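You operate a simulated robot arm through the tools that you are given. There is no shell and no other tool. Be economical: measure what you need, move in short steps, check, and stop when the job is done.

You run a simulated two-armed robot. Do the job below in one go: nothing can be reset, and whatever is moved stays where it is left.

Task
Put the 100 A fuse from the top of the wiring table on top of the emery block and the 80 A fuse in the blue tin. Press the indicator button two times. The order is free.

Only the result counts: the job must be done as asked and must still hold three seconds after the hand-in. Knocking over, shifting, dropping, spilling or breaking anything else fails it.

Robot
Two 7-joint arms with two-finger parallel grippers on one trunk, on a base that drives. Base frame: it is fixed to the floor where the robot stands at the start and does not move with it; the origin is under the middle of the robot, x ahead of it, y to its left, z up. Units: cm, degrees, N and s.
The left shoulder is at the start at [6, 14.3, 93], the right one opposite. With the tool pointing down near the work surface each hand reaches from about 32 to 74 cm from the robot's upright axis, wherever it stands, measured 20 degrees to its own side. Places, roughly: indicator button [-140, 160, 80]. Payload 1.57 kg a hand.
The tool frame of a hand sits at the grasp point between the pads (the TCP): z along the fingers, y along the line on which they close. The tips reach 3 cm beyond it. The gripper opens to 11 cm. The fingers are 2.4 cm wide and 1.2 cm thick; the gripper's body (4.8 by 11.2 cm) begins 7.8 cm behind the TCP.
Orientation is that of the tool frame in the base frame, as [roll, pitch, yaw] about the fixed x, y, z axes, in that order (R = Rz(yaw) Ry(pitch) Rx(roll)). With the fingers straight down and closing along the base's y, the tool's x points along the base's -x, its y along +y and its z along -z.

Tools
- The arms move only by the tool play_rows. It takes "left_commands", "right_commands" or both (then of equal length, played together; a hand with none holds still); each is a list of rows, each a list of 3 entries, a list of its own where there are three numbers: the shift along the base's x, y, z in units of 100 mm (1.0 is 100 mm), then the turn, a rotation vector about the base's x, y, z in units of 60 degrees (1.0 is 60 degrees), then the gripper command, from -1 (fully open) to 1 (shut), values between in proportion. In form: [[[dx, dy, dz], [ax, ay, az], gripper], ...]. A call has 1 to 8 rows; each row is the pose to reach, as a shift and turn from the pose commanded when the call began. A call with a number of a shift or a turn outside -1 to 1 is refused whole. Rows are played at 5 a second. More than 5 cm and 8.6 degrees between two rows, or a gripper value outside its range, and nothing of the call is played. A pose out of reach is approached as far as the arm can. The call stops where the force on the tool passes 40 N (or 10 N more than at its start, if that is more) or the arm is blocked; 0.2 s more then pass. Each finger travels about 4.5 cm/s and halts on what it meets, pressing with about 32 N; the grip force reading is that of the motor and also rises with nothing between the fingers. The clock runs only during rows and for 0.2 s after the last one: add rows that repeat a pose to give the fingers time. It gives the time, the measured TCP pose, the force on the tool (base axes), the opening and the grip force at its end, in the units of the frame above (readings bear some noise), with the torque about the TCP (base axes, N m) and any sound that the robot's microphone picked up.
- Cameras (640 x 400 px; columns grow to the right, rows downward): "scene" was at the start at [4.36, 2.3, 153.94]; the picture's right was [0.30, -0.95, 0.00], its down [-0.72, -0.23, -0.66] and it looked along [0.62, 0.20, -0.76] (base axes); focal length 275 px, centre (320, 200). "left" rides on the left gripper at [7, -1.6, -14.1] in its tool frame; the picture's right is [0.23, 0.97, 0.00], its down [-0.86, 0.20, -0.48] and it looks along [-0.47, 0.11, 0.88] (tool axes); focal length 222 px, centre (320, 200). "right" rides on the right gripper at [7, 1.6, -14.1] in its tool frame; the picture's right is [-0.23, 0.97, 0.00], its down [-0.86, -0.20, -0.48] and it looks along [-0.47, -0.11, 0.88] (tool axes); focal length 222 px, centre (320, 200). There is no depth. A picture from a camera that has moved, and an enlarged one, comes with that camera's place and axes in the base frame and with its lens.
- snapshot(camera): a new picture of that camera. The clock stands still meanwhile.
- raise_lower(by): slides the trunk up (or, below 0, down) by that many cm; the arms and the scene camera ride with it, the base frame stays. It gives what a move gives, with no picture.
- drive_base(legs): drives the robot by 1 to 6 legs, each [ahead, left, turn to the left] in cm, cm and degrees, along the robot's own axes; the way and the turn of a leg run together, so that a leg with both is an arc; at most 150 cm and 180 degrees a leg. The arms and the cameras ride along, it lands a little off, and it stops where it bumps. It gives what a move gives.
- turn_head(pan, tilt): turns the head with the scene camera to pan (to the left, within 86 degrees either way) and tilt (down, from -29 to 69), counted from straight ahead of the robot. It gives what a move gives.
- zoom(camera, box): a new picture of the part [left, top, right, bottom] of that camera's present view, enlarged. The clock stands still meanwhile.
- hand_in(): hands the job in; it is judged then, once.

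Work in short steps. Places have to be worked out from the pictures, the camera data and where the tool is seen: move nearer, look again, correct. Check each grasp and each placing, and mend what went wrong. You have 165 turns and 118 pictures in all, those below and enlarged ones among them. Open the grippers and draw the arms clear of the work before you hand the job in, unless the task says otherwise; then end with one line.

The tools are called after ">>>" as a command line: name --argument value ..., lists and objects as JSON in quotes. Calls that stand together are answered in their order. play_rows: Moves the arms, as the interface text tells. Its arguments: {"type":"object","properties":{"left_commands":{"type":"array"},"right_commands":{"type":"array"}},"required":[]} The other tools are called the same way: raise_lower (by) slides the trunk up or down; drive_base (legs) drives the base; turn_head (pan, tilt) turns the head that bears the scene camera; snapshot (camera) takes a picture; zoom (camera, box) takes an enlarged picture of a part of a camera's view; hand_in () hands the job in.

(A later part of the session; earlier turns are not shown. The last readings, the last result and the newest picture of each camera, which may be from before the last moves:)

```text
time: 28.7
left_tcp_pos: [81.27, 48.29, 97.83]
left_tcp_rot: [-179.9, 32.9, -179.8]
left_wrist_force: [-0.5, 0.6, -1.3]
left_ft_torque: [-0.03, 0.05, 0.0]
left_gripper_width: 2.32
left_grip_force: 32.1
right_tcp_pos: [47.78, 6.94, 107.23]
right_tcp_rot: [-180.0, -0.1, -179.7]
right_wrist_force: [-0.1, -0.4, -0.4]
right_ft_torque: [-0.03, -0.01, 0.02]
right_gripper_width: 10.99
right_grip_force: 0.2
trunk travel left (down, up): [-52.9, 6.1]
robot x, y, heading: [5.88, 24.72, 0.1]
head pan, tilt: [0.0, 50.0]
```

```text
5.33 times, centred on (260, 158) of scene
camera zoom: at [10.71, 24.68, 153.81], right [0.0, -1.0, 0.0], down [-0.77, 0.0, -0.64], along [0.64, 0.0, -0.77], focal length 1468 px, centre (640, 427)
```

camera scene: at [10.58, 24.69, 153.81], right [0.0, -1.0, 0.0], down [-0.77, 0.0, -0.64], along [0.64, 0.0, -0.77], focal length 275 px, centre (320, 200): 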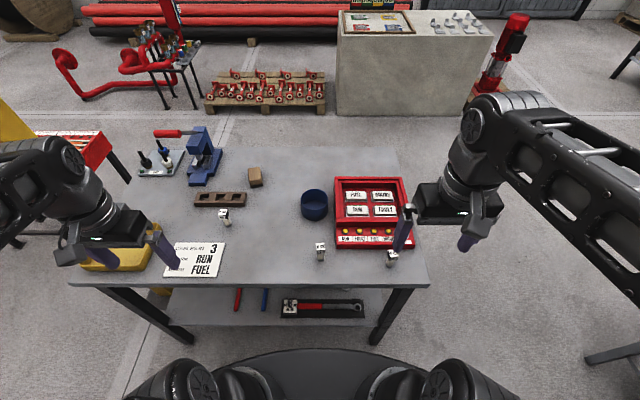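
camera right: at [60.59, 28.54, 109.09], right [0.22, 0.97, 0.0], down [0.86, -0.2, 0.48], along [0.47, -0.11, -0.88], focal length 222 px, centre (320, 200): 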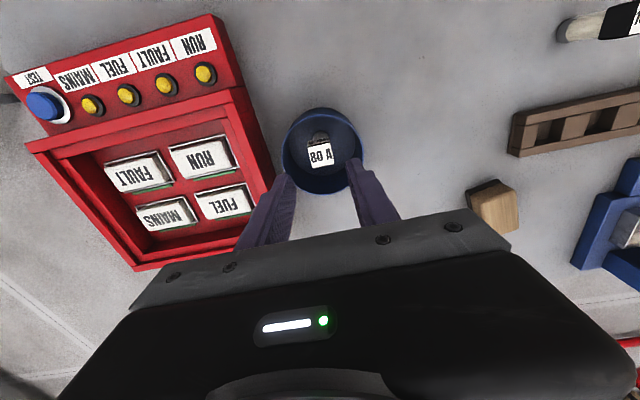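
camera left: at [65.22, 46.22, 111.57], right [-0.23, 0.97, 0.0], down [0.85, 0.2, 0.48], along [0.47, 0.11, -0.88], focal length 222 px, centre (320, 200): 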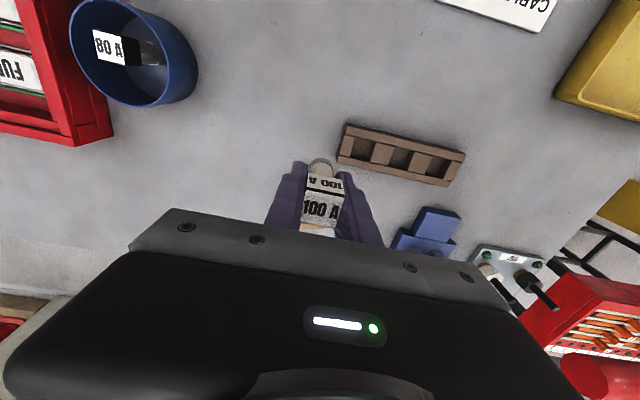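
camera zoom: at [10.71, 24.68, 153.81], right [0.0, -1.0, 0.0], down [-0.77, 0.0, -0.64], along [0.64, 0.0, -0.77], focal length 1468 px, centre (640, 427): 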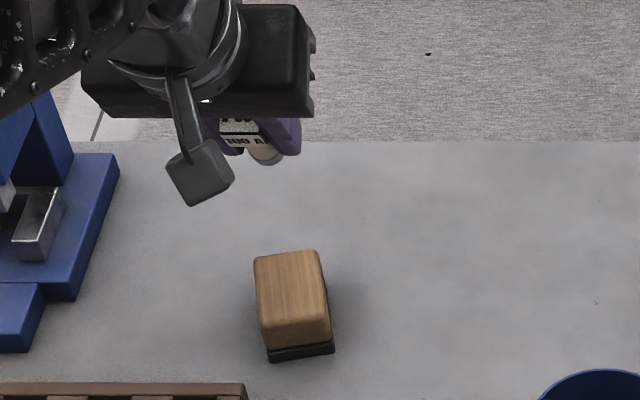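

The block's far edge matches my estimate. I go back, untilt, and set the fuse down upright at its original spot.

>>> play_rows --left_commands '[[[-0.3, 0, 0], [0, 0, 0], 1], [[-0.6, 0.1, 0], [0, 0, 0], 1], [[-0.9, 0.2, 0], [0, 0.13, 0], 1], [[-1, 0.3, 0], [0, 0.27, 0], 1], [[-1, 0.4, 0], [0, 0.41, 0], 1], [[-1, 0.5, 0], [0, 0.55, 0], 1]]'

>>> play_rows --left_commands '[[[-0.3, 0.1, 0], [0, 0, 0], 1], [[-0.6, 0.15, 0], [0, 0, 0], 1], [[-0.91, 0.16, 0], [0, 0, 0], 1], [[-0.91, 0.16, -0.4], [0, 0, 0], 1], [[-0.91, 0.16, -0.8], [0, 0, 0], 1]]'

```text
time: 30.1
left_tcp_pos: [71.21, 53.22, 97.84]
left_tcp_rot: [-180.0, -0.2, -179.8]
left_wrist_force: [0.4, 0.4, -0.5]
left_ft_torque: [0.01, 0.04, -0.01]
left_gripper_width: 2.28
left_grip_force: 32.1
right_tcp_pos: [47.82, 7.03, 107.15]
right_tcp_rot: [180.0, -0.1, -179.9]
right_wrist_force: [0.2, -0.4, -0.8]
right_ft_torque: [-0.01, 0.02, 0.01]
right_gripper_width: 11.01
right_grip_force: 0.2
trunk travel left (down, up): [-52.9, 6.1]
robot x, y, heading: [6.08, 24.8, 0.4]
head pan, tilt: [0.0, 50.0]
```

```text
time: 31.3
left_tcp_pos: [61.87, 54.61, 89.4]
left_tcp_rot: [179.9, 0.1, -179.9]
left_wrist_force: [-0.3, 0.0, 0.7]
left_ft_torque: [0.01, 0.01, 0.04]
left_gripper_width: 2.3
left_grip_force: 32.3
right_tcp_pos: [47.64, 7.05, 107.13]
right_tcp_rot: [-179.9, -0.1, -179.8]
right_wrist_force: [0.4, 0.2, -0.2]
right_ft_torque: [0.02, -0.01, 0.01]
right_gripper_width: 11.02
right_grip_force: 0.0
trunk travel left (down, up): [-52.9, 6.1]
robot x, y, heading: [6.28, 24.9, 0.2]
head pan, tilt: [0.0, 50.0]
```

Lower to 84.2, release, then pitch the open hand around the standing fuse.

>>> play_rows --left_commands '[[[0, 0, -0.3], [0, 0, 0], 1], [[0, 0, -0.52], [0, 0, 0], 1], [[0, 0, -0.52], [0, 0, 0], 1], [[0, 0, -0.52], [0, 0, 0], 0], [[0, 0, -0.52], [0, 0, 0], 0], [[0, 0, -0.52], [0, 0, 0], 0], [[0, 0, -0.52], [0, 0, 0], 0]]'

>>> zoom --camera "left" --box '[200, 100, 440, 250]'

```text
time: 32.9
left_tcp_pos: [62.31, 54.59, 84.47]
left_tcp_rot: [180.0, 0.0, -179.8]
left_wrist_force: [0.2, 0.4, -0.4]
left_ft_torque: [-0.01, 0.01, 0.03]
left_gripper_width: 5.51
left_grip_force: 0.0
right_tcp_pos: [47.65, 7.07, 107.11]
right_tcp_rot: [-179.8, 0.0, -179.8]
right_wrist_force: [-0.3, 0.0, -0.1]
right_ft_torque: [0.0, -0.03, -0.01]
right_gripper_width: 11.0
right_grip_force: 0.0
trunk travel left (down, up): [-52.9, 6.1]
robot x, y, heading: [5.99, 24.61, 0.2]
head pan, tilt: [0.0, 50.0]
```

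```text
2.67 times, centred on (320, 175) of left
camera zoom: at [55.27, 52.92, 98.62], right [-0.23, 0.97, 0.0], down [0.85, 0.2, 0.48], along [0.47, 0.11, -0.88], focal length 592 px, centre (320, 267)
```

zoom: 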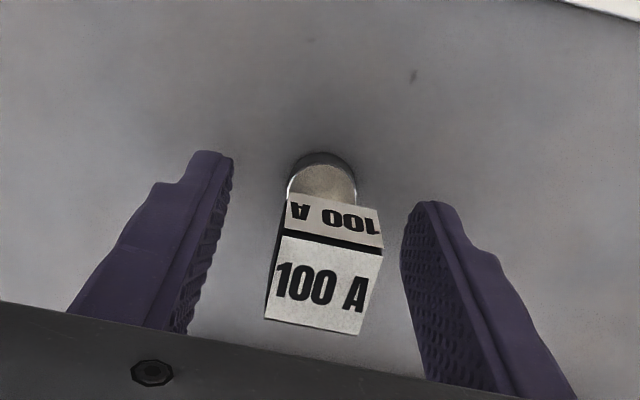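

Standing upright between the fingers. Tilt in place, then regrip and lift.

>>> play_rows --left_commands '[[[0, 0, 0], [0, -0.14, 0], 0], [[0, 0, 0], [0, -0.28, 0], 0], [[0, 0, 0], [0, -0.42, 0], 0], [[0, 0, 0], [0, -0.55, 0], 0], [[0, 0, 0], [0, -0.55, 0], 0]]'

>>> snapshot --camera "left"

>>> zoom --camera "scene" --box '[180, 160, 300, 235]'

```text
time: 34.1
left_tcp_pos: [61.99, 54.67, 84.62]
left_tcp_rot: [-179.9, 33.0, -179.8]
left_wrist_force: [0.2, 0.5, -0.3]
left_ft_torque: [0.02, 0.03, 0.01]
left_gripper_width: 5.48
left_grip_force: 0.1
right_tcp_pos: [47.74, 7.0, 107.21]
right_tcp_rot: [179.9, 0.0, -179.7]
right_wrist_force: [0.2, 0.3, 0.6]
right_ft_torque: [0.04, 0.0, 0.0]
right_gripper_width: 10.99
right_grip_force: 0.1
trunk travel left (down, up): [-52.9, 6.1]
robot x, y, heading: [5.78, 24.57, 0.1]
head pan, tilt: [0.0, 50.0]
```

```text
83 pictures are left
camera left: at [48.49, 53.04, 92.79], right [-0.19, 0.97, -0.13], down [0.46, 0.2, 0.87], along [0.87, 0.11, -0.48], focal length 222 px, centre (320, 200)
```

left: 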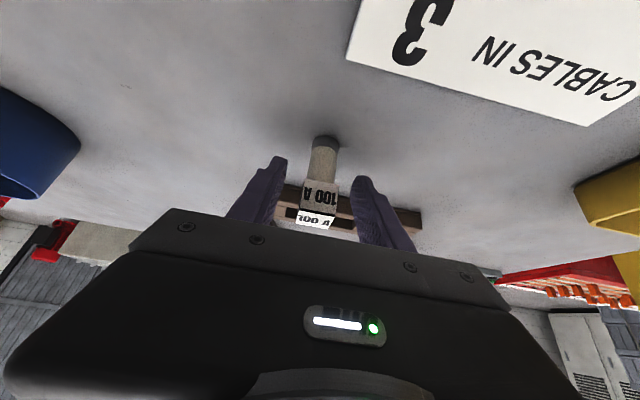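

```text
5.33 times, centred on (240, 198) of scene
camera zoom: at [10.6, 24.68, 153.81], right [0.0, -1.0, 0.0], down [-0.77, 0.0, -0.64], along [0.64, 0.0, -0.77], focal length 1468 px, centre (747, 213)
```

zoom: 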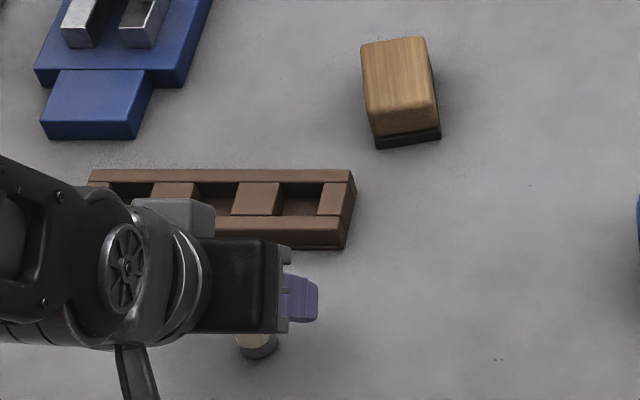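

The pads straddle the cap; close, then lift to clear.

>>> play_rows --left_commands '[[[0, 0, 0], [0, 0, 0], 1], [[0, 0, 0], [0, 0, 0], 1], [[0, 0, 0], [0, 0, 0], 1], [[0, 0, 0], [0, 0, 0], 1], [[0, 0, 0], [0, 0, 0], 1]]'

>>> play_rows --left_commands '[[[0, 0, 0.4], [0, 0, 0], 1], [[0, 0, 0.8], [0, 0, 0], 1], [[0, 0, 1], [0, 0, 0], 1]]'

>>> snapshot --camera "left"

```text
time: 35.3
left_tcp_pos: [61.98, 54.67, 84.58]
left_tcp_rot: [-179.9, 33.1, -179.9]
left_wrist_force: [-0.8, 0.1, -0.8]
left_ft_torque: [-0.02, 0.03, 0.01]
left_gripper_width: 2.36
left_grip_force: 32.3
right_tcp_pos: [47.64, 7.04, 107.19]
right_tcp_rot: [180.0, 0.0, -179.8]
right_wrist_force: [0.2, -0.4, 0.3]
right_ft_torque: [0.0, 0.01, -0.01]
right_gripper_width: 10.98
right_grip_force: 0.1
trunk travel left (down, up): [-52.9, 6.1]
robot x, y, heading: [6.16, 24.71, 0.3]
head pan, tilt: [0.0, 50.0]
```

```text
time: 36.1
left_tcp_pos: [61.8, 54.69, 94.55]
left_tcp_rot: [-179.9, 32.8, -179.8]
left_wrist_force: [0.5, 0.6, -0.5]
left_ft_torque: [0.01, -0.01, 0.0]
left_gripper_width: 2.33
left_grip_force: 31.7
right_tcp_pos: [47.71, 6.98, 107.16]
right_tcp_rot: [-179.9, -0.1, -179.8]
right_wrist_force: [0.2, 0.3, -0.1]
right_ft_torque: [0.0, 0.0, 0.0]
right_gripper_width: 11.0
right_grip_force: 0.0
trunk travel left (down, up): [-52.9, 6.1]
robot x, y, heading: [5.9, 24.58, 0.3]
head pan, tilt: [0.0, 50.0]
```

```text
81 pictures are left
camera left: at [48.35, 52.97, 102.78], right [-0.19, 0.97, -0.12], down [0.46, 0.2, 0.87], along [0.87, 0.11, -0.48], focal length 222 px, centre (320, 200)
```

left: 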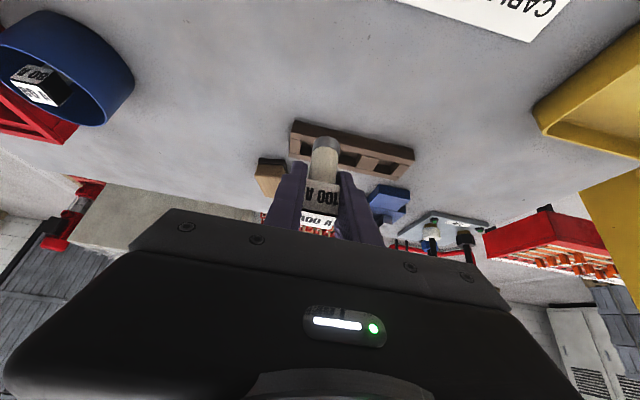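

Held upright with the tilted hand. Fly to above the block.

>>> play_rows --left_commands '[[[0.3, -0.1, 0], [0, 0, 0], 1], [[0.6, -0.2, 0], [0, 0, 0], 1], [[0.97, -0.32, 0], [0, 0, 0], 1]]'

>>> play_rows --left_commands '[[[0.3, -0.1, 0], [0, 0, 0], 1], [[0.6, -0.2, 0], [0, 0, 0], 1], [[0.97, -0.32, 0], [0, 0, 0], 1], [[0.97, -0.32, -0.15], [0, 0, 0], 1]]'

>>> snapshot --camera "left"

>>> zoom --camera "scene" --box '[200, 120, 320, 195]'

```text
time: 36.9
left_tcp_pos: [71.77, 51.3, 94.66]
left_tcp_rot: [-179.9, 32.9, -179.8]
left_wrist_force: [-0.2, 0.0, -0.2]
left_ft_torque: [0.03, 0.0, -0.01]
left_gripper_width: 2.35
left_grip_force: 31.9
right_tcp_pos: [47.77, 7.01, 107.15]
right_tcp_rot: [-180.0, -0.2, -179.8]
right_wrist_force: [1.1, -0.6, 0.4]
right_ft_torque: [-0.01, -0.01, -0.01]
right_gripper_width: 10.99
right_grip_force: 0.0
trunk travel left (down, up): [-52.9, 6.1]
robot x, y, heading: [5.64, 24.75, 0.3]
head pan, tilt: [0.0, 50.0]
```

```text
time: 37.9
left_tcp_pos: [81.42, 48.02, 93.09]
left_tcp_rot: [-179.8, 33.0, -179.8]
left_wrist_force: [-0.5, -0.2, -0.5]
left_ft_torque: [0.03, -0.04, 0.02]
left_gripper_width: 2.33
left_grip_force: 32.0
right_tcp_pos: [47.68, 7.12, 107.14]
right_tcp_rot: [-179.9, 0.0, -179.7]
right_wrist_force: [0.3, -0.3, -0.3]
right_ft_torque: [-0.02, -0.01, -0.03]
right_gripper_width: 10.98
right_grip_force: 0.0
trunk travel left (down, up): [-52.9, 6.1]
robot x, y, heading: [5.75, 24.75, 0.3]
head pan, tilt: [0.0, 50.0]
```

```text
80 pictures are left
camera left: at [67.98, 46.35, 101.22], right [-0.19, 0.97, -0.13], down [0.46, 0.2, 0.87], along [0.87, 0.11, -0.48], focal length 222 px, centre (320, 200)
```

left: 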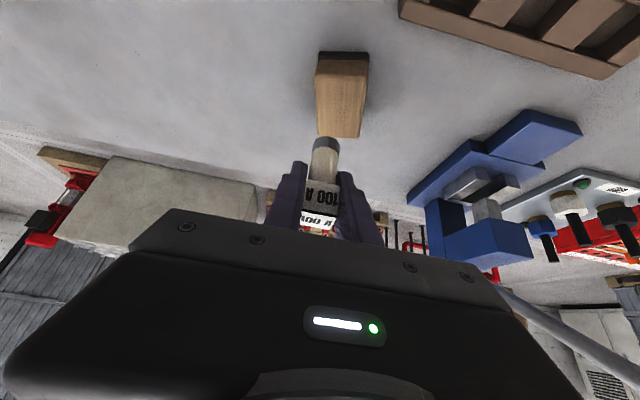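

```text
5.33 times, centred on (260, 158) of scene
camera zoom: at [10.56, 24.7, 153.82], right [0.0, -1.0, 0.0], down [-0.77, 0.0, -0.64], along [0.64, 0.0, -0.77], focal length 1468 px, centre (640, 427)
```

zoom: 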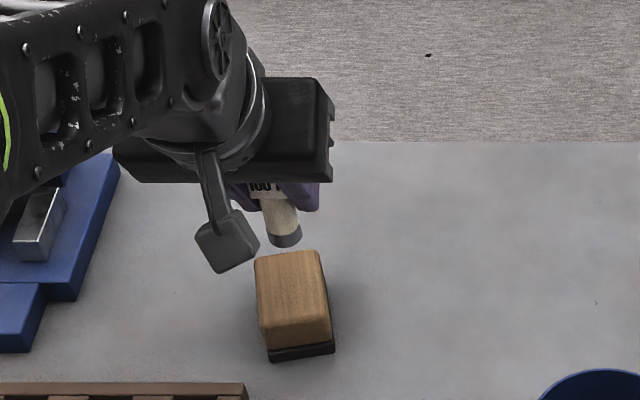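

>>> zoom --camera "left" --box '[260, 40, 420, 140]'

```text
4.00 times, centred on (340, 90) of left
camera zoom: at [67.98, 46.35, 101.22], right [-0.19, 0.97, -0.13], down [0.46, 0.2, 0.87], along [0.87, 0.11, -0.48], focal length 888 px, centre (240, 640)
```

zoom: 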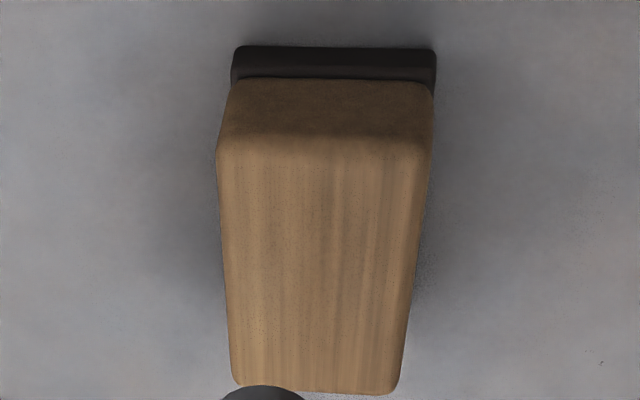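

Block top centre ≈(82, 48.8), top z≈83.5. I descend in small steps to just above contact (TCP ≈88.5).

>>> play_rows --left_commands '[[[0.03, 0.06, -0.15], [0, 0, 0], 1], [[0.04, 0.07, -0.3], [0, 0, 0], 1], [[0.04, 0.07, -0.44], [0, 0, 0], 1], [[0.04, 0.07, -0.44], [0, 0, 0], 1]]'

>>> zoom --camera "scene" --box '[220, 140, 300, 190]'

>>> zoom --camera "left" --box '[240, 60, 400, 160]'

```text
time: 38.9
left_tcp_pos: [81.74, 48.93, 88.77]
left_tcp_rot: [-180.0, 33.1, -179.8]
left_wrist_force: [0.5, -0.1, -0.7]
left_ft_torque: [0.03, 0.05, -0.01]
left_gripper_width: 2.34
left_grip_force: 32.3
right_tcp_pos: [47.75, 6.98, 107.13]
right_tcp_rot: [-180.0, 0.0, -179.8]
right_wrist_force: [0.6, 0.6, -0.3]
right_ft_torque: [-0.01, 0.0, 0.0]
right_gripper_width: 11.02
right_grip_force: 0.0
trunk travel left (down, up): [-52.9, 6.1]
robot x, y, heading: [5.92, 24.55, 0.1]
head pan, tilt: [0.0, 50.0]
```

```text
8.00 times, centred on (260, 165) of scene
camera zoom: at [10.59, 24.66, 153.81], right [0.0, -1.0, 0.0], down [-0.77, 0.0, -0.64], along [0.64, 0.0, -0.77], focal length 2202 px, centre (800, 480)
```

zoom: 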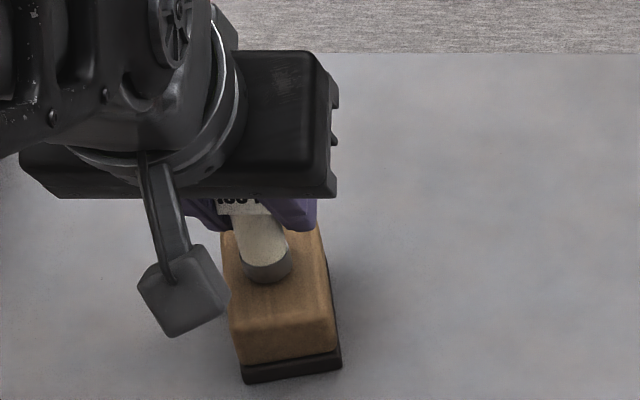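

```text
4.00 times, centred on (320, 110) of left
camera zoom: at [68.1, 47.17, 96.78], right [-0.19, 0.97, -0.13], down [0.46, 0.2, 0.87], along [0.87, 0.11, -0.48], focal length 888 px, centre (320, 560)
```

zoom: 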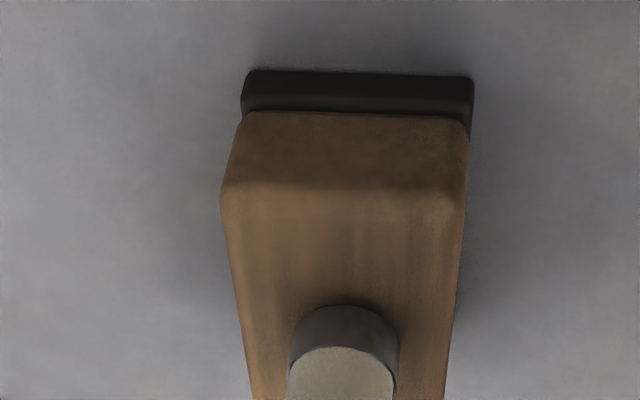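

Centred on the block. Lower in millimetre steps watching the force.

>>> play_rows --left_commands '[[[0, 0, -0.02], [0, 0, 0], 1], [[0, 0, -0.04], [0, 0, 0], 1], [[0, 0, -0.04], [0, 0, 0], 1]]'

```text
time: 39.7
left_tcp_pos: [81.8, 48.87, 88.36]
left_tcp_rot: [-180.0, 33.1, -179.8]
left_wrist_force: [-1.2, 0.3, 6.0]
left_ft_torque: [0.06, 0.04, 0.0]
left_gripper_width: 2.31
left_grip_force: 32.3
right_tcp_pos: [47.64, 6.98, 107.21]
right_tcp_rot: [-180.0, 0.0, -179.9]
right_wrist_force: [-0.6, -0.5, 0.0]
right_ft_torque: [0.02, -0.01, 0.02]
right_gripper_width: 11.0
right_grip_force: 0.0
trunk travel left (down, up): [-52.9, 6.1]
robot x, y, heading: [5.83, 24.71, 0.4]
head pan, tilt: [0.0, 50.0]
```

Contact at 6 N: it is seated. Open, then withdraw along the hand's axis.

>>> play_rows --left_commands '[[[0, 0, 0], [0, 0, 0], 0.3], [[0, 0, 0], [0, 0, 0], 0], [[0, 0, 0], [0, 0, 0], 0], [[0, 0, 0], [0, 0, 0], 0], [[-0.1, 0, 0.15], [0, 0, 0], 0], [[-0.3, 0, 0.45], [0, 0, 0], 0], [[-0.5, 0, 0.8], [0, 0, 0], 0], [[-0.7, 0, 1], [0, 0, 0], 0]]'

>>> zoom --camera "scene" --box '[200, 120, 320, 195]'

>>> snapshot --camera "left"

```text
time: 41.5
left_tcp_pos: [74.77, 48.99, 98.59]
left_tcp_rot: [-179.8, 33.0, -179.8]
left_wrist_force: [-0.5, -0.9, 0.1]
left_ft_torque: [-0.03, -0.02, -0.03]
left_gripper_width: 5.48
left_grip_force: 0.1
right_tcp_pos: [47.57, 6.96, 107.18]
right_tcp_rot: [-179.9, 0.0, -179.8]
right_wrist_force: [-0.6, 0.9, 0.1]
right_ft_torque: [0.03, 0.03, -0.01]
right_gripper_width: 10.99
right_grip_force: 0.1
trunk travel left (down, up): [-52.9, 6.1]
robot x, y, heading: [6.04, 24.68, 0.1]
head pan, tilt: [0.0, 50.0]
```

```text
5.33 times, centred on (260, 158) of scene
camera zoom: at [10.52, 24.67, 153.81], right [0.0, -1.0, 0.0], down [-0.77, 0.0, -0.64], along [0.64, 0.0, -0.77], focal length 1468 px, centre (640, 427)
```

zoom: 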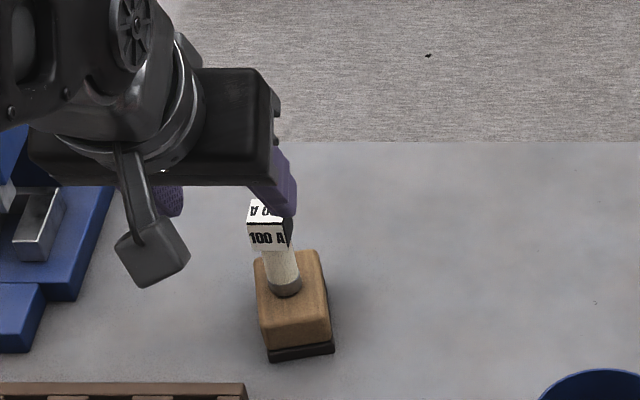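

```text
74 pictures are left
camera left: at [61.26, 47.33, 106.76], right [-0.19, 0.97, -0.13], down [0.46, 0.2, 0.87], along [0.87, 0.11, -0.48], focal length 222 px, centre (320, 200)
```

left: 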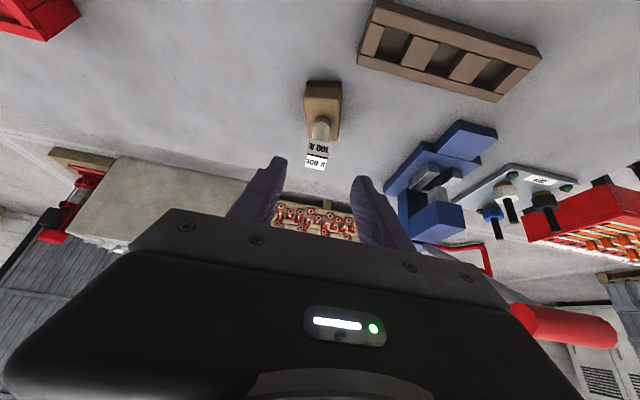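

The 100 A fuse stands on the block. I retract the left arm in steps and level the hand.

>>> play_rows --left_commands '[[[-0.4, 0, 0.2], [0, 0.1, 0], 0], [[-0.8, 0, 0.4], [0, 0.2, 0], 0], [[-1, 0, 0.6], [0, 0.34, 0], 0], [[-1, 0, 0.8], [0, 0.46, 0], 0], [[-1, 0, 0.8], [0, 0.55, 0], 0]]' --right_commands '[[[-0.3, -0.1, 0], [0, 0, 0], -1], [[-0.6, -0.2, 0], [0, 0, 0], -1], [[-0.8, -0.3, 0], [0, 0, 0], -1], [[-1, -0.4, 0], [0, 0, 0], -1], [[-1, -0.4, 0], [0, 0, 0], -1]]'

>>> play_rows --left_commands '[[[-0.4, 0, 0], [0, 0, 0], 0], [[-0.8, 0, 0], [0, 0, 0], 0], [[-1, 0, 0], [0, 0, 0], 0]]'

>>> play_rows --left_commands '[[[-0.4, 0, 0], [0, 0, 0], 0], [[-0.8, 0, 0], [0, 0, 0], 0], [[-1, 0, 0], [0, 0, 0], 0]]'

>>> turn_head --pan 86 --tilt 35

>>> snapshot --camera "scene"

```text
time: 42.7
left_tcp_pos: [64.81, 48.66, 106.32]
left_tcp_rot: [179.9, 0.0, -180.0]
left_wrist_force: [0.3, -0.8, 0.8]
left_ft_torque: [0.07, 0.01, 0.02]
left_gripper_width: 5.47
left_grip_force: 0.1
right_tcp_pos: [37.52, 2.89, 106.88]
right_tcp_rot: [-180.0, -0.1, -179.7]
right_wrist_force: [0.7, -0.1, -0.1]
right_ft_torque: [0.04, 0.01, 0.02]
right_gripper_width: 11.0
right_grip_force: 0.2
trunk travel left (down, up): [-52.9, 6.1]
robot x, y, heading: [6.05, 24.68, 0.4]
head pan, tilt: [0.0, 50.0]
```

```text
time: 43.5
left_tcp_pos: [54.64, 48.82, 106.38]
left_tcp_rot: [-179.9, 0.0, -179.9]
left_wrist_force: [0.3, 0.3, -0.4]
left_ft_torque: [0.0, 0.01, 0.02]
left_gripper_width: 5.51
left_grip_force: 0.0
right_tcp_pos: [37.37, 2.89, 106.89]
right_tcp_rot: [-180.0, 0.0, -179.8]
right_wrist_force: [0.1, 0.7, 0.6]
right_ft_torque: [-0.02, -0.03, 0.0]
right_gripper_width: 11.0
right_grip_force: 0.1
trunk travel left (down, up): [-52.9, 6.1]
robot x, y, heading: [5.89, 25.03, 0.3]
head pan, tilt: [0.0, 50.0]
```

```text
time: 44.3
left_tcp_pos: [44.89, 48.92, 106.33]
left_tcp_rot: [180.0, -0.1, -179.8]
left_wrist_force: [0.0, 1.3, 0.2]
left_ft_torque: [0.02, -0.02, 0.02]
left_gripper_width: 5.5
left_grip_force: 0.0
right_tcp_pos: [37.42, 2.99, 106.81]
right_tcp_rot: [179.9, 0.0, -179.7]
right_wrist_force: [-1.0, -0.6, -0.2]
right_ft_torque: [0.01, 0.0, 0.01]
right_gripper_width: 10.98
right_grip_force: 0.0
trunk travel left (down, up): [-52.9, 6.1]
robot x, y, heading: [6.18, 24.89, 0.3]
head pan, tilt: [0.0, 50.0]
```

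```text
time: 45.9
left_tcp_pos: [44.96, 48.98, 106.33]
left_tcp_rot: [-180.0, 0.1, -179.8]
left_wrist_force: [0.5, -0.4, 0.6]
left_ft_torque: [0.01, 0.01, -0.02]
left_gripper_width: 5.51
left_grip_force: 0.1
right_tcp_pos: [37.48, 2.81, 106.84]
right_tcp_rot: [-180.0, 0.0, -179.7]
right_wrist_force: [0.0, -0.5, -0.3]
right_ft_torque: [0.01, 0.0, -0.01]
right_gripper_width: 11.01
right_grip_force: 0.1
trunk travel left (down, up): [-52.9, 6.1]
robot x, y, heading: [5.97, 24.79, 0.4]
head pan, tilt: [85.9, 35.0]
```

```text
73 pictures are left
camera scene: at [3.49, 33.44, 155.99], right [1.0, -0.07, 0.0], down [-0.04, -0.57, -0.82], along [0.06, 0.82, -0.57], focal length 275 px, centre (320, 200)
```

scene: 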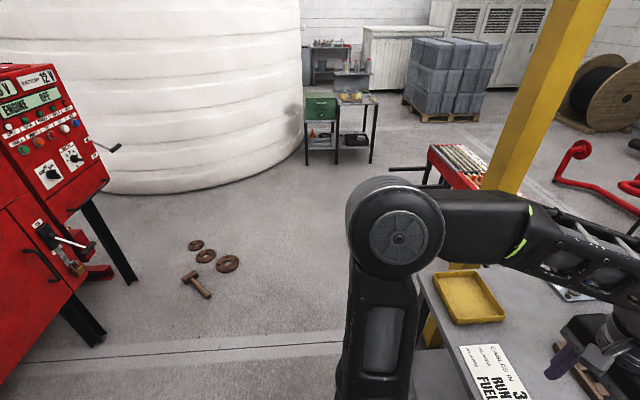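

I back off 30 cm, turn left ~100°, and look at the panel.

>>> drive_base --legs '[[-30, 0, 0]]'

>>> drive_base --legs '[[0, 0, 100]]'

>>> turn_head --pan 35 --tilt 25

>>> snapshot --camera "scene"

```text
time: 47.9
left_tcp_pos: [15.03, 48.87, 106.4]
left_tcp_rot: [-180.0, 0.1, -179.9]
left_wrist_force: [-0.1, -0.5, -0.2]
left_ft_torque: [0.0, -0.03, -0.01]
left_gripper_width: 5.48
left_grip_force: 0.1
right_tcp_pos: [7.53, 2.89, 106.9]
right_tcp_rot: [-179.9, 0.0, -179.8]
right_wrist_force: [0.7, 0.2, -0.7]
right_ft_torque: [0.01, -0.06, 0.0]
right_gripper_width: 11.01
right_grip_force: 0.2
trunk travel left (down, up): [-52.9, 6.1]
robot x, y, heading: [-23.99, 24.2, 0.1]
head pan, tilt: [85.9, 35.0]
```

```text
time: 52.4
left_tcp_pos: [-52.52, 60.39, 106.28]
left_tcp_rot: [180.0, 0.1, -82.9]
left_wrist_force: [-0.3, -0.7, -0.3]
left_ft_torque: [0.0, -0.01, -0.02]
left_gripper_width: 5.49
left_grip_force: 0.0
right_tcp_pos: [-6.03, 58.69, 106.92]
right_tcp_rot: [179.9, -0.1, -82.7]
right_wrist_force: [0.0, 0.7, -0.4]
right_ft_torque: [0.0, -0.04, -0.01]
right_gripper_width: 11.02
right_grip_force: 0.0
trunk travel left (down, up): [-52.9, 6.1]
robot x, y, heading: [-24.18, 24.21, 97.2]
head pan, tilt: [85.9, 35.0]
```

```text
time: 53.6
left_tcp_pos: [-52.67, 60.45, 106.34]
left_tcp_rot: [180.0, -0.1, -82.9]
left_wrist_force: [0.1, -0.6, -0.1]
left_ft_torque: [0.02, -0.01, -0.02]
left_gripper_width: 5.51
left_grip_force: 0.0
right_tcp_pos: [-6.03, 58.63, 106.99]
right_tcp_rot: [-180.0, 0.0, -82.8]
right_wrist_force: [-0.3, 0.6, 0.3]
right_ft_torque: [-0.02, -0.01, 0.04]
right_gripper_width: 11.02
right_grip_force: 0.2
trunk travel left (down, up): [-52.9, 6.1]
robot x, y, heading: [-23.78, 24.85, 97.2]
head pan, tilt: [35.0, 25.0]
```

```text
72 pictures are left
camera scene: at [-29.75, 28.44, 157.56], right [0.74, 0.67, 0.0], down [0.28, -0.31, -0.91], along [-0.61, 0.67, -0.42], focal length 275 px, centre (320, 200)
```

scene: 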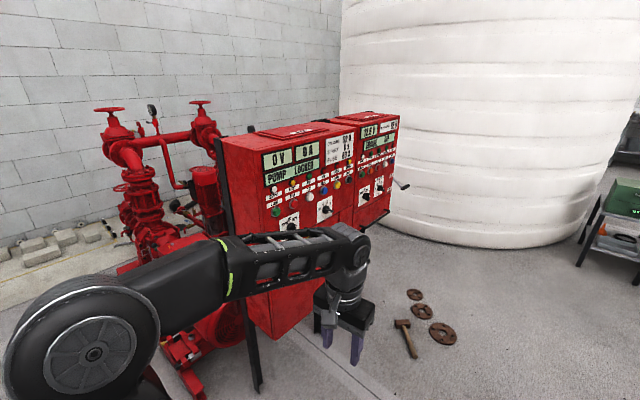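

>>> zoom --camera "scene" --box '[250, 105, 410, 205]'

>>> zoom --camera "scene" --box '[255, 140, 335, 190]'

>>> zoom --camera "scene" --box '[260, 170, 340, 220]'

>>> zoom --camera "scene" --box '[330, 110, 410, 160]'

>>> zoom --camera "scene" --box '[330, 145, 410, 195]'

```text
4.00 times, centred on (330, 155) of scene
camera zoom: at [-29.75, 28.44, 157.56], right [0.74, 0.67, 0.0], down [0.28, -0.31, -0.91], along [-0.61, 0.67, -0.42], focal length 1101 px, centre (280, 380)
```

zoom: 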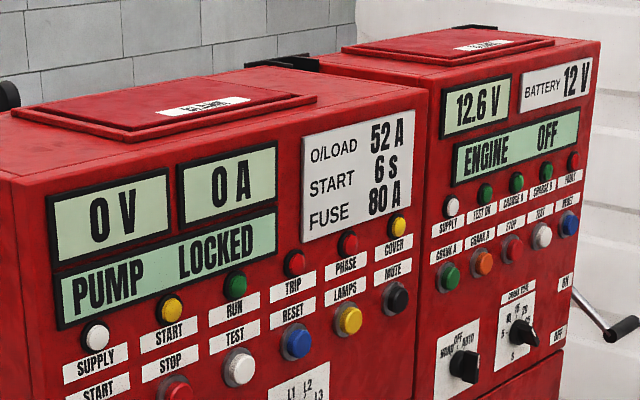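

```text
8.00 times, centred on (295, 165) of scene
camera zoom: at [-29.75, 28.44, 157.56], right [0.74, 0.67, 0.0], down [0.28, -0.31, -0.91], along [-0.61, 0.67, -0.42], focal length 2202 px, centre (520, 480)
```

zoom: 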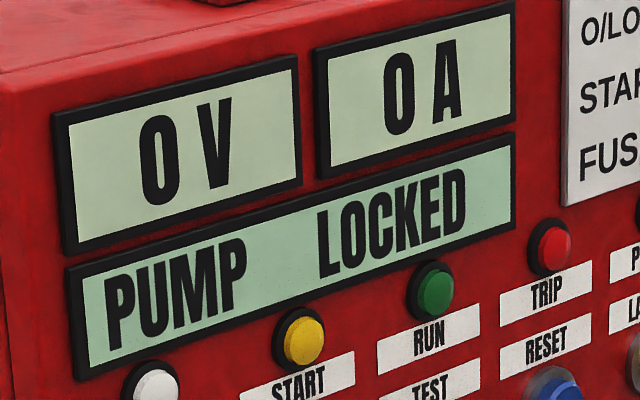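

```text
8.00 times, centred on (300, 195) of scene
camera zoom: at [-29.75, 28.44, 157.56], right [0.74, 0.67, 0.0], down [0.28, -0.31, -0.91], along [-0.61, 0.67, -0.42], focal length 2202 px, centre (480, 240)
```

zoom: 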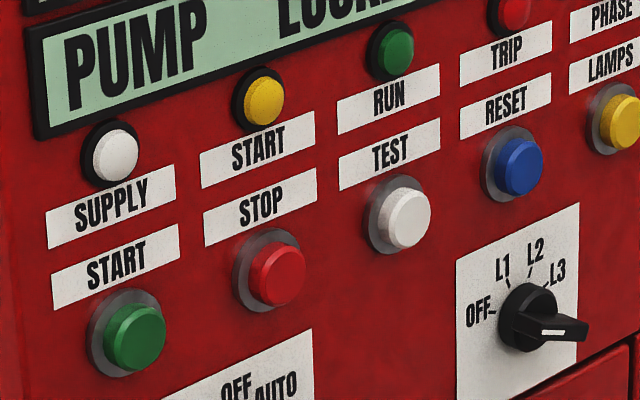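

```text
8.00 times, centred on (370, 135) of scene
camera zoom: at [-29.75, 28.44, 157.56], right [0.74, 0.67, 0.0], down [0.28, -0.31, -0.91], along [-0.61, 0.67, -0.42], focal length 2202 px, centre (-80, 720)
```

zoom: 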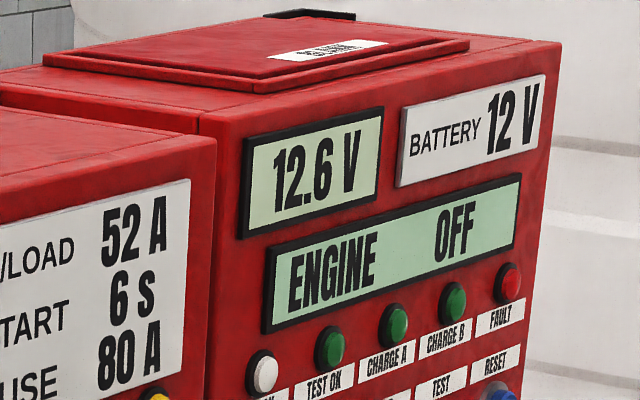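

```text
8.00 times, centred on (370, 170) of scene
camera zoom: at [-29.75, 28.44, 157.56], right [0.74, 0.67, 0.0], down [0.28, -0.31, -0.91], along [-0.61, 0.67, -0.42], focal length 2202 px, centre (-80, 440)
```

zoom: 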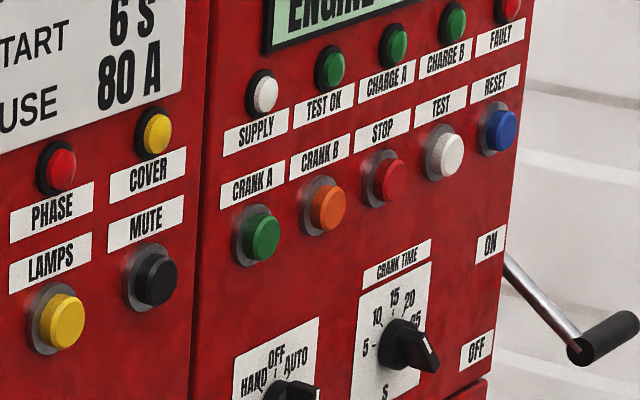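

The yellow "LAMPS" button on the pump panel looks like the indicator (lamp) button. I drive closer (well clear of the hammer on the floor) to measure it.

>>> drive_base --legs '[[45, 0, 0]]'

>>> turn_head --pan 50 --tilt 30

>>> snapshot --camera "scene"

```text
time: 56.3
left_tcp_pos: [-57.0, 106.03, 106.29]
left_tcp_rot: [-179.9, 0.0, -84.1]
left_wrist_force: [-0.5, 0.8, -0.2]
left_ft_torque: [-0.03, 0.04, 0.02]
left_gripper_width: 5.5
left_grip_force: 0.1
right_tcp_pos: [-10.49, 103.24, 106.8]
right_tcp_rot: [-179.9, -0.1, -84.2]
right_wrist_force: [0.0, 0.8, -0.3]
right_ft_torque: [-0.04, -0.02, -0.02]
right_gripper_width: 11.0
right_grip_force: 0.0
trunk travel left (down, up): [-52.9, 6.1]
robot x, y, heading: [-28.98, 69.43, 96.1]
head pan, tilt: [35.0, 25.0]
```

```text
time: 57.1
left_tcp_pos: [-56.98, 106.01, 106.22]
left_tcp_rot: [180.0, 0.0, -84.1]
left_wrist_force: [-0.4, 0.1, 0.0]
left_ft_torque: [0.02, -0.01, 0.0]
left_gripper_width: 5.49
left_grip_force: 0.0
right_tcp_pos: [-10.44, 103.11, 106.88]
right_tcp_rot: [-180.0, 0.0, -84.1]
right_wrist_force: [0.6, -0.4, 0.4]
right_ft_torque: [0.01, -0.02, -0.01]
right_gripper_width: 11.01
right_grip_force: 0.1
trunk travel left (down, up): [-52.9, 6.1]
robot x, y, heading: [-28.69, 69.56, 96.1]
head pan, tilt: [50.0, 30.0]
```

```text
66 pictures are left
camera scene: at [-36.22, 71.65, 156.77], right [0.56, 0.83, 0.0], down [0.41, -0.28, -0.87], along [-0.72, 0.49, -0.5], focal length 275 px, centre (320, 200)
```

scene: 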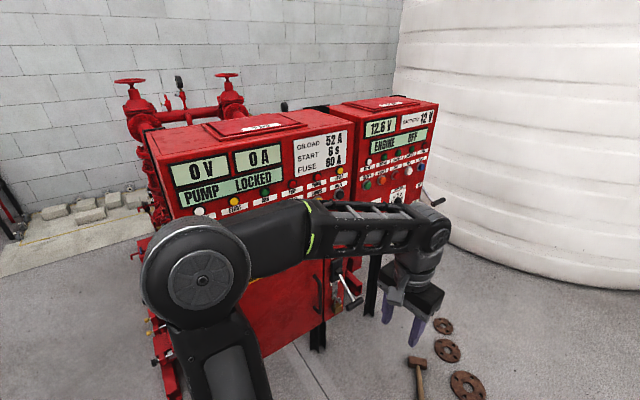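

>>> zoom --camera "scene" --box '[270, 130, 430, 230]'

```text
4.00 times, centred on (350, 180) of scene
camera zoom: at [-36.22, 71.65, 156.77], right [0.56, 0.83, 0.0], down [0.41, -0.28, -0.87], along [-0.72, 0.49, -0.5], focal length 1101 px, centre (200, 280)
```

zoom: 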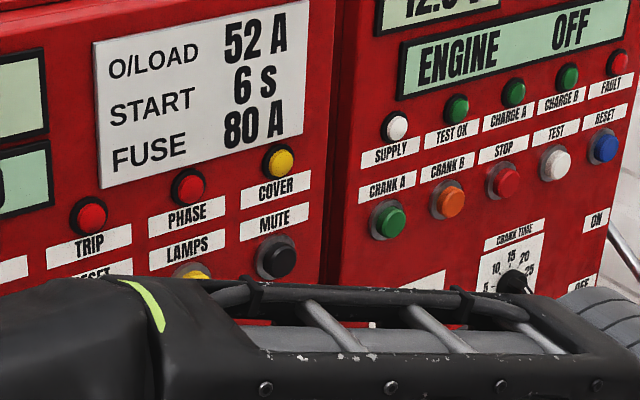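

Triangulation puts the panel buttons at x≈-95, y 80–160, z≈116, which doesn't match [-140,160,80]: the place lies hidden behind these cabinets. I drive north past the floor clutter to look from the other side.

>>> drive_base --legs '[[0, 0, -6], [0, -17, 0], [45, 0, 0]]'

>>> turn_head --pan 45 --tilt 30

>>> snapshot --camera "scene"

```text
time: 61.4
left_tcp_pos: [-35.11, 154.14, 106.32]
left_tcp_rot: [-180.0, -0.1, -90.7]
left_wrist_force: [-0.1, 0.7, 0.8]
left_ft_torque: [-0.03, -0.01, 0.01]
left_gripper_width: 5.49
left_grip_force: 0.1
right_tcp_pos: [10.83, 145.82, 106.92]
right_tcp_rot: [180.0, -0.1, -90.7]
right_wrist_force: [-0.3, 1.0, -0.1]
right_ft_torque: [-0.03, 0.0, 0.0]
right_gripper_width: 11.03
right_grip_force: 0.1
trunk travel left (down, up): [-52.9, 6.1]
robot x, y, heading: [-11.34, 114.79, 89.3]
head pan, tilt: [50.0, 30.0]
```

```text
time: 62.1
left_tcp_pos: [-34.98, 154.1, 106.31]
left_tcp_rot: [-180.0, -0.1, -90.7]
left_wrist_force: [0.2, 1.2, -0.3]
left_ft_torque: [-0.01, -0.02, 0.01]
left_gripper_width: 5.5
left_grip_force: 0.1
right_tcp_pos: [10.69, 145.92, 106.87]
right_tcp_rot: [-179.9, 0.0, -90.7]
right_wrist_force: [0.5, 0.2, 0.0]
right_ft_torque: [0.02, 0.01, 0.03]
right_gripper_width: 11.01
right_grip_force: 0.0
trunk travel left (down, up): [-52.9, 6.1]
robot x, y, heading: [-11.28, 115.05, 89.1]
head pan, tilt: [45.0, 30.0]
```

```text
64 pictures are left
camera scene: at [-17.93, 118.09, 156.77], right [0.72, 0.7, 0.0], down [0.35, -0.36, -0.87], along [-0.6, 0.62, -0.5], focal length 275 px, centre (320, 200)
```

scene: 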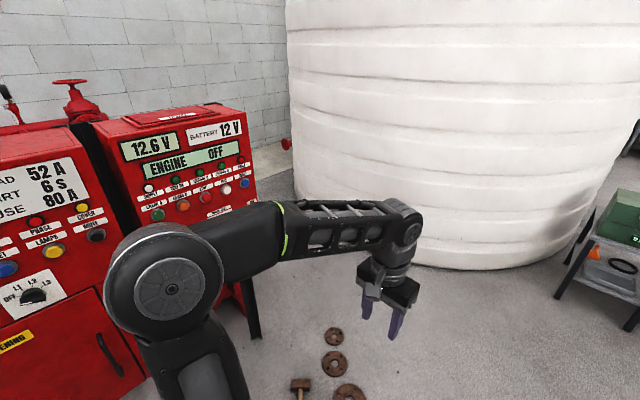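

LAMPS position confirmed at (-95,111,116). Continue north to see behind the engine cabinet.

>>> drive_base --legs '[[30, -14, 0], [100, 0, 0]]'

>>> turn_head --pan 86 --tilt 25

>>> snapshot --camera "scene"

```text
time: 69.0
left_tcp_pos: [-16.81, 283.77, 106.3]
left_tcp_rot: [180.0, 0.0, -92.0]
left_wrist_force: [0.7, -0.1, 0.3]
left_ft_torque: [-0.02, 0.03, 0.02]
left_gripper_width: 5.5
left_grip_force: 0.1
right_tcp_pos: [28.91, 274.73, 106.8]
right_tcp_rot: [180.0, 0.0, -91.9]
right_wrist_force: [0.5, -0.3, 0.6]
right_ft_torque: [-0.03, 0.0, 0.02]
right_gripper_width: 11.0
right_grip_force: 0.1
trunk travel left (down, up): [-52.9, 6.1]
robot x, y, heading: [5.68, 243.99, 87.9]
head pan, tilt: [45.0, 30.0]
```

```text
time: 70.1
left_tcp_pos: [-16.84, 283.82, 106.38]
left_tcp_rot: [-180.0, 0.0, -92.1]
left_wrist_force: [1.0, 0.2, 0.0]
left_ft_torque: [0.02, 0.01, 0.01]
left_gripper_width: 5.51
left_grip_force: 0.0
right_tcp_pos: [28.85, 274.66, 106.88]
right_tcp_rot: [-179.9, 0.0, -91.9]
right_wrist_force: [0.9, -0.4, -0.7]
right_ft_torque: [-0.02, 0.0, 0.0]
right_gripper_width: 11.02
right_grip_force: 0.1
trunk travel left (down, up): [-52.9, 6.1]
robot x, y, heading: [5.65, 243.96, 87.9]
head pan, tilt: [85.9, 25.0]
```

```text
63 pictures are left
camera scene: at [-3.38, 241.88, 157.56], right [0.11, 0.99, 0.0], down [0.42, -0.04, -0.91], along [-0.9, 0.1, -0.42], focal length 275 px, centre (320, 200)
```

scene: 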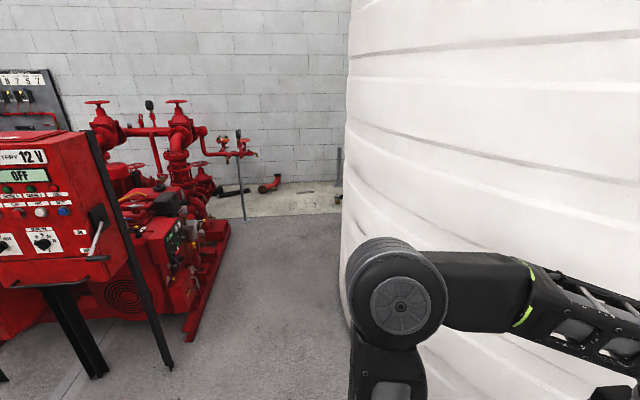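

An engine unit sits behind, with some controls right near the projected place (140–190, 230). Zoom there.

>>> zoom --camera "scene" --box '[120, 180, 220, 290]'

>>> zoom --camera "scene" --box '[0, 60, 130, 150]'

```text
3.64 times, centred on (170, 235) of scene
camera zoom: at [-3.38, 241.88, 157.56], right [0.11, 0.99, 0.0], down [0.42, -0.04, -0.91], along [-0.9, 0.1, -0.42], focal length 1001 px, centre (866, 73)
```

zoom: 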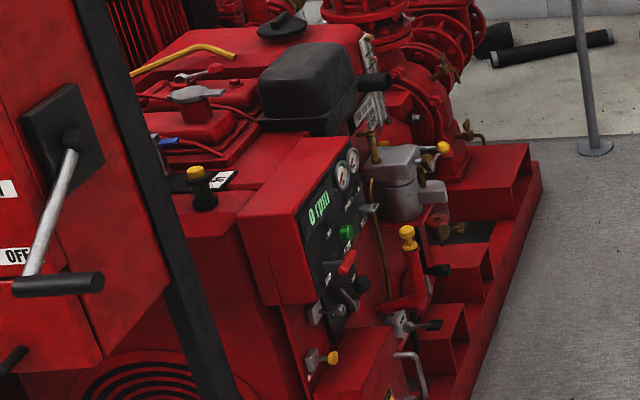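

```text
4.44 times, centred on (65, 105) of scene
camera zoom: at [-3.38, 241.88, 157.56], right [0.11, 0.99, 0.0], down [0.42, -0.04, -0.91], along [-0.9, 0.1, -0.42], focal length 1223 px, centre (1453, 622)
```

zoom: 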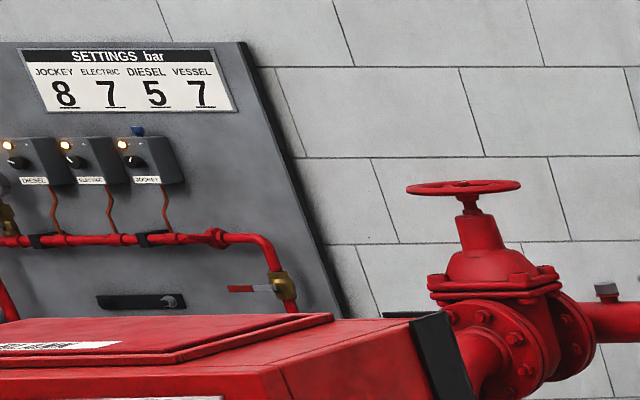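

The engine's local control box (display "0 rpm", gauges, controls) faces +y right at the given place. I zoom on it more, and look at my own base's footprint to plan the drive between flanges and tank.

>>> zoom --camera "scene" --box '[160, 215, 200, 265]'

>>> turn_head --pan 86 --tilt 69

>>> snapshot --camera "scene"

```text
8.00 times, centred on (180, 240) of scene
camera zoom: at [-3.38, 241.88, 157.56], right [0.11, 0.99, 0.0], down [0.42, -0.04, -0.91], along [-0.9, 0.1, -0.42], focal length 2202 px, centre (1440, -120)
```

zoom: 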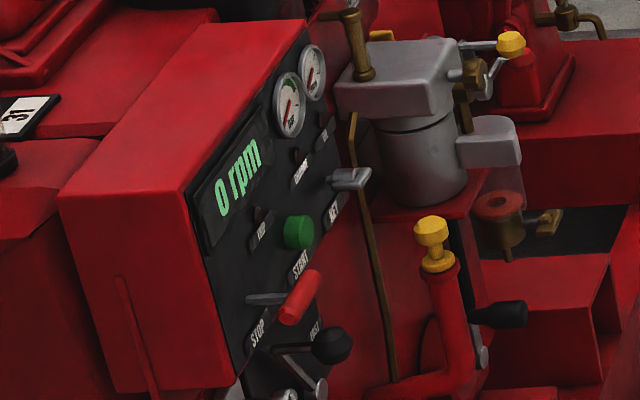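

```text
time: 71.2
left_tcp_pos: [-16.83, 283.78, 106.32]
left_tcp_rot: [179.9, 0.1, -92.1]
left_wrist_force: [-0.6, -0.1, -0.5]
left_ft_torque: [0.02, 0.0, -0.01]
left_gripper_width: 5.52
left_grip_force: 0.0
right_tcp_pos: [28.88, 274.66, 106.83]
right_tcp_rot: [180.0, 0.0, -91.8]
right_wrist_force: [0.4, 0.4, 0.0]
right_ft_torque: [0.05, 0.01, 0.03]
right_gripper_width: 11.01
right_grip_force: 0.0
trunk travel left (down, up): [-52.9, 6.1]
robot x, y, heading: [5.62, 243.92, 87.6]
head pan, tilt: [85.9, 68.8]
```

```text
59 pictures are left
camera scene: at [0.21, 241.5, 151.62], right [0.1, 0.99, 0.0], down [0.93, -0.1, -0.36], along [-0.36, 0.04, -0.93], focal length 275 px, centre (320, 200)
```

scene: 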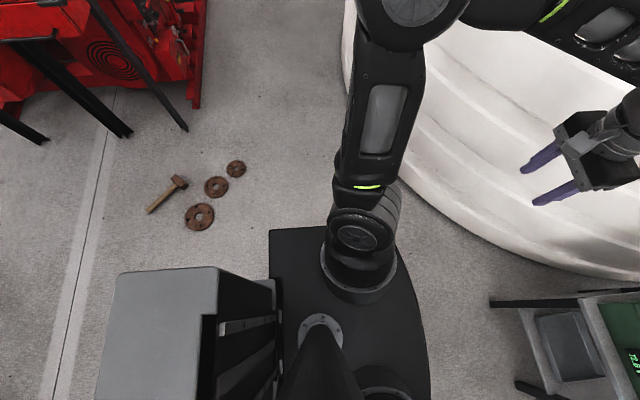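

My base spans −37 to +28 cm lengthwise, ±36 cm sideways, so strafing west while facing south (y≈243) fits between flanges (y<205) and tank (y>275). I turn around first.

>>> drive_base --legs '[[0, 0, 180]]'

```text
time: 79.1
left_tcp_pos: [31.58, 205.8, 106.22]
left_tcp_rot: [-179.9, 0.0, 92.1]
left_wrist_force: [-0.3, -0.5, 0.0]
left_ft_torque: [0.01, -0.06, -0.02]
left_gripper_width: 5.5
left_grip_force: 0.1
right_tcp_pos: [-14.62, 211.68, 106.91]
right_tcp_rot: [180.0, 0.0, 92.4]
right_wrist_force: [-0.5, -0.3, -1.0]
right_ft_torque: [0.0, 0.0, -0.01]
right_gripper_width: 11.01
right_grip_force: 0.0
trunk travel left (down, up): [-52.9, 6.1]
robot x, y, heading: [5.84, 244.01, -87.9]
head pan, tilt: [85.9, 68.8]
```

Turn −2° and strafe right 55 cm, then look at the floor ahead-right.

>>> drive_base --legs '[[0, 0, -2], [0, -55, 0]]'

>>> turn_head --pan -45 --tilt 50

>>> snapshot --camera "scene"

>>> turn_head --pan -86 --tilt 60

>>> snapshot --camera "scene"

```text
time: 82.7
left_tcp_pos: [-25.3, 204.67, 106.29]
left_tcp_rot: [179.9, 0.0, 90.8]
left_wrist_force: [-0.3, 0.0, -0.2]
left_ft_torque: [0.02, -0.02, -0.02]
left_gripper_width: 5.48
left_grip_force: 0.1
right_tcp_pos: [-71.33, 211.72, 106.85]
right_tcp_rot: [180.0, 0.1, 90.7]
right_wrist_force: [-0.6, -0.1, -0.6]
right_ft_torque: [0.0, 0.0, 0.02]
right_gripper_width: 11.01
right_grip_force: 0.1
trunk travel left (down, up): [-52.9, 6.1]
robot x, y, heading: [-49.89, 243.44, -89.4]
head pan, tilt: [85.9, 68.8]
```

```text
time: 84.8
left_tcp_pos: [-25.18, 204.7, 106.33]
left_tcp_rot: [180.0, 0.0, 90.7]
left_wrist_force: [0.2, -0.5, -0.2]
left_ft_torque: [0.01, 0.02, -0.03]
left_gripper_width: 5.52
left_grip_force: 0.0
right_tcp_pos: [-71.2, 211.82, 106.93]
right_tcp_rot: [179.9, 0.0, 90.7]
right_wrist_force: [0.8, -0.3, 0.8]
right_ft_torque: [0.02, 0.01, -0.01]
right_gripper_width: 11.0
right_grip_force: 0.0
trunk travel left (down, up): [-52.9, 6.1]
robot x, y, heading: [-49.94, 243.67, -89.2]
head pan, tilt: [-45.0, 50.0]
```

```text
58 pictures are left
camera scene: at [-55.25, 240.92, 153.81], right [-0.72, 0.7, 0.0], down [0.53, 0.55, -0.64], along [-0.45, -0.46, -0.77], focal length 275 px, centre (320, 200)
```

scene: 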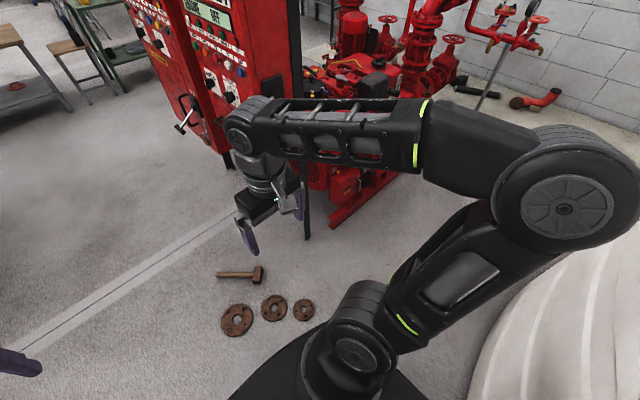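

```text
time: 85.9
left_tcp_pos: [-25.14, 204.88, 106.34]
left_tcp_rot: [180.0, 0.0, 90.7]
left_wrist_force: [0.0, -0.2, -0.2]
left_ft_torque: [0.0, -0.05, -0.01]
left_gripper_width: 5.5
left_grip_force: 0.0
right_tcp_pos: [-71.2, 211.69, 106.71]
right_tcp_rot: [-180.0, -0.1, 90.8]
right_wrist_force: [-0.8, 0.5, 0.8]
right_ft_torque: [-0.04, -0.01, -0.02]
right_gripper_width: 10.99
right_grip_force: 0.1
trunk travel left (down, up): [-52.9, 6.1]
robot x, y, heading: [-49.41, 243.43, -89.3]
head pan, tilt: [-85.9, 60.0]
```

```text
57 pictures are left
camera scene: at [-56.52, 245.87, 152.56], right [-0.08, 1.0, 0.0], down [0.86, 0.07, -0.5], along [-0.5, -0.04, -0.87], focal length 275 px, centre (320, 200)
```

scene: 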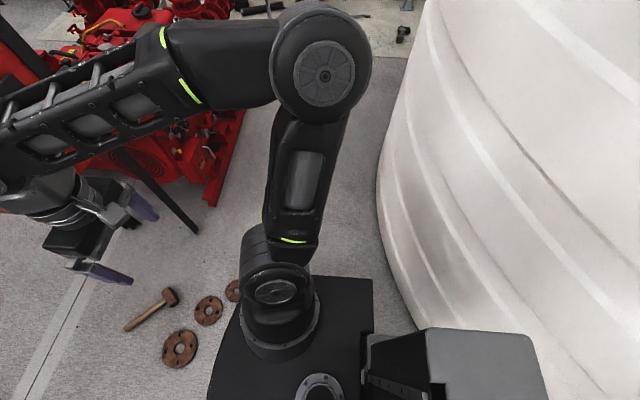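

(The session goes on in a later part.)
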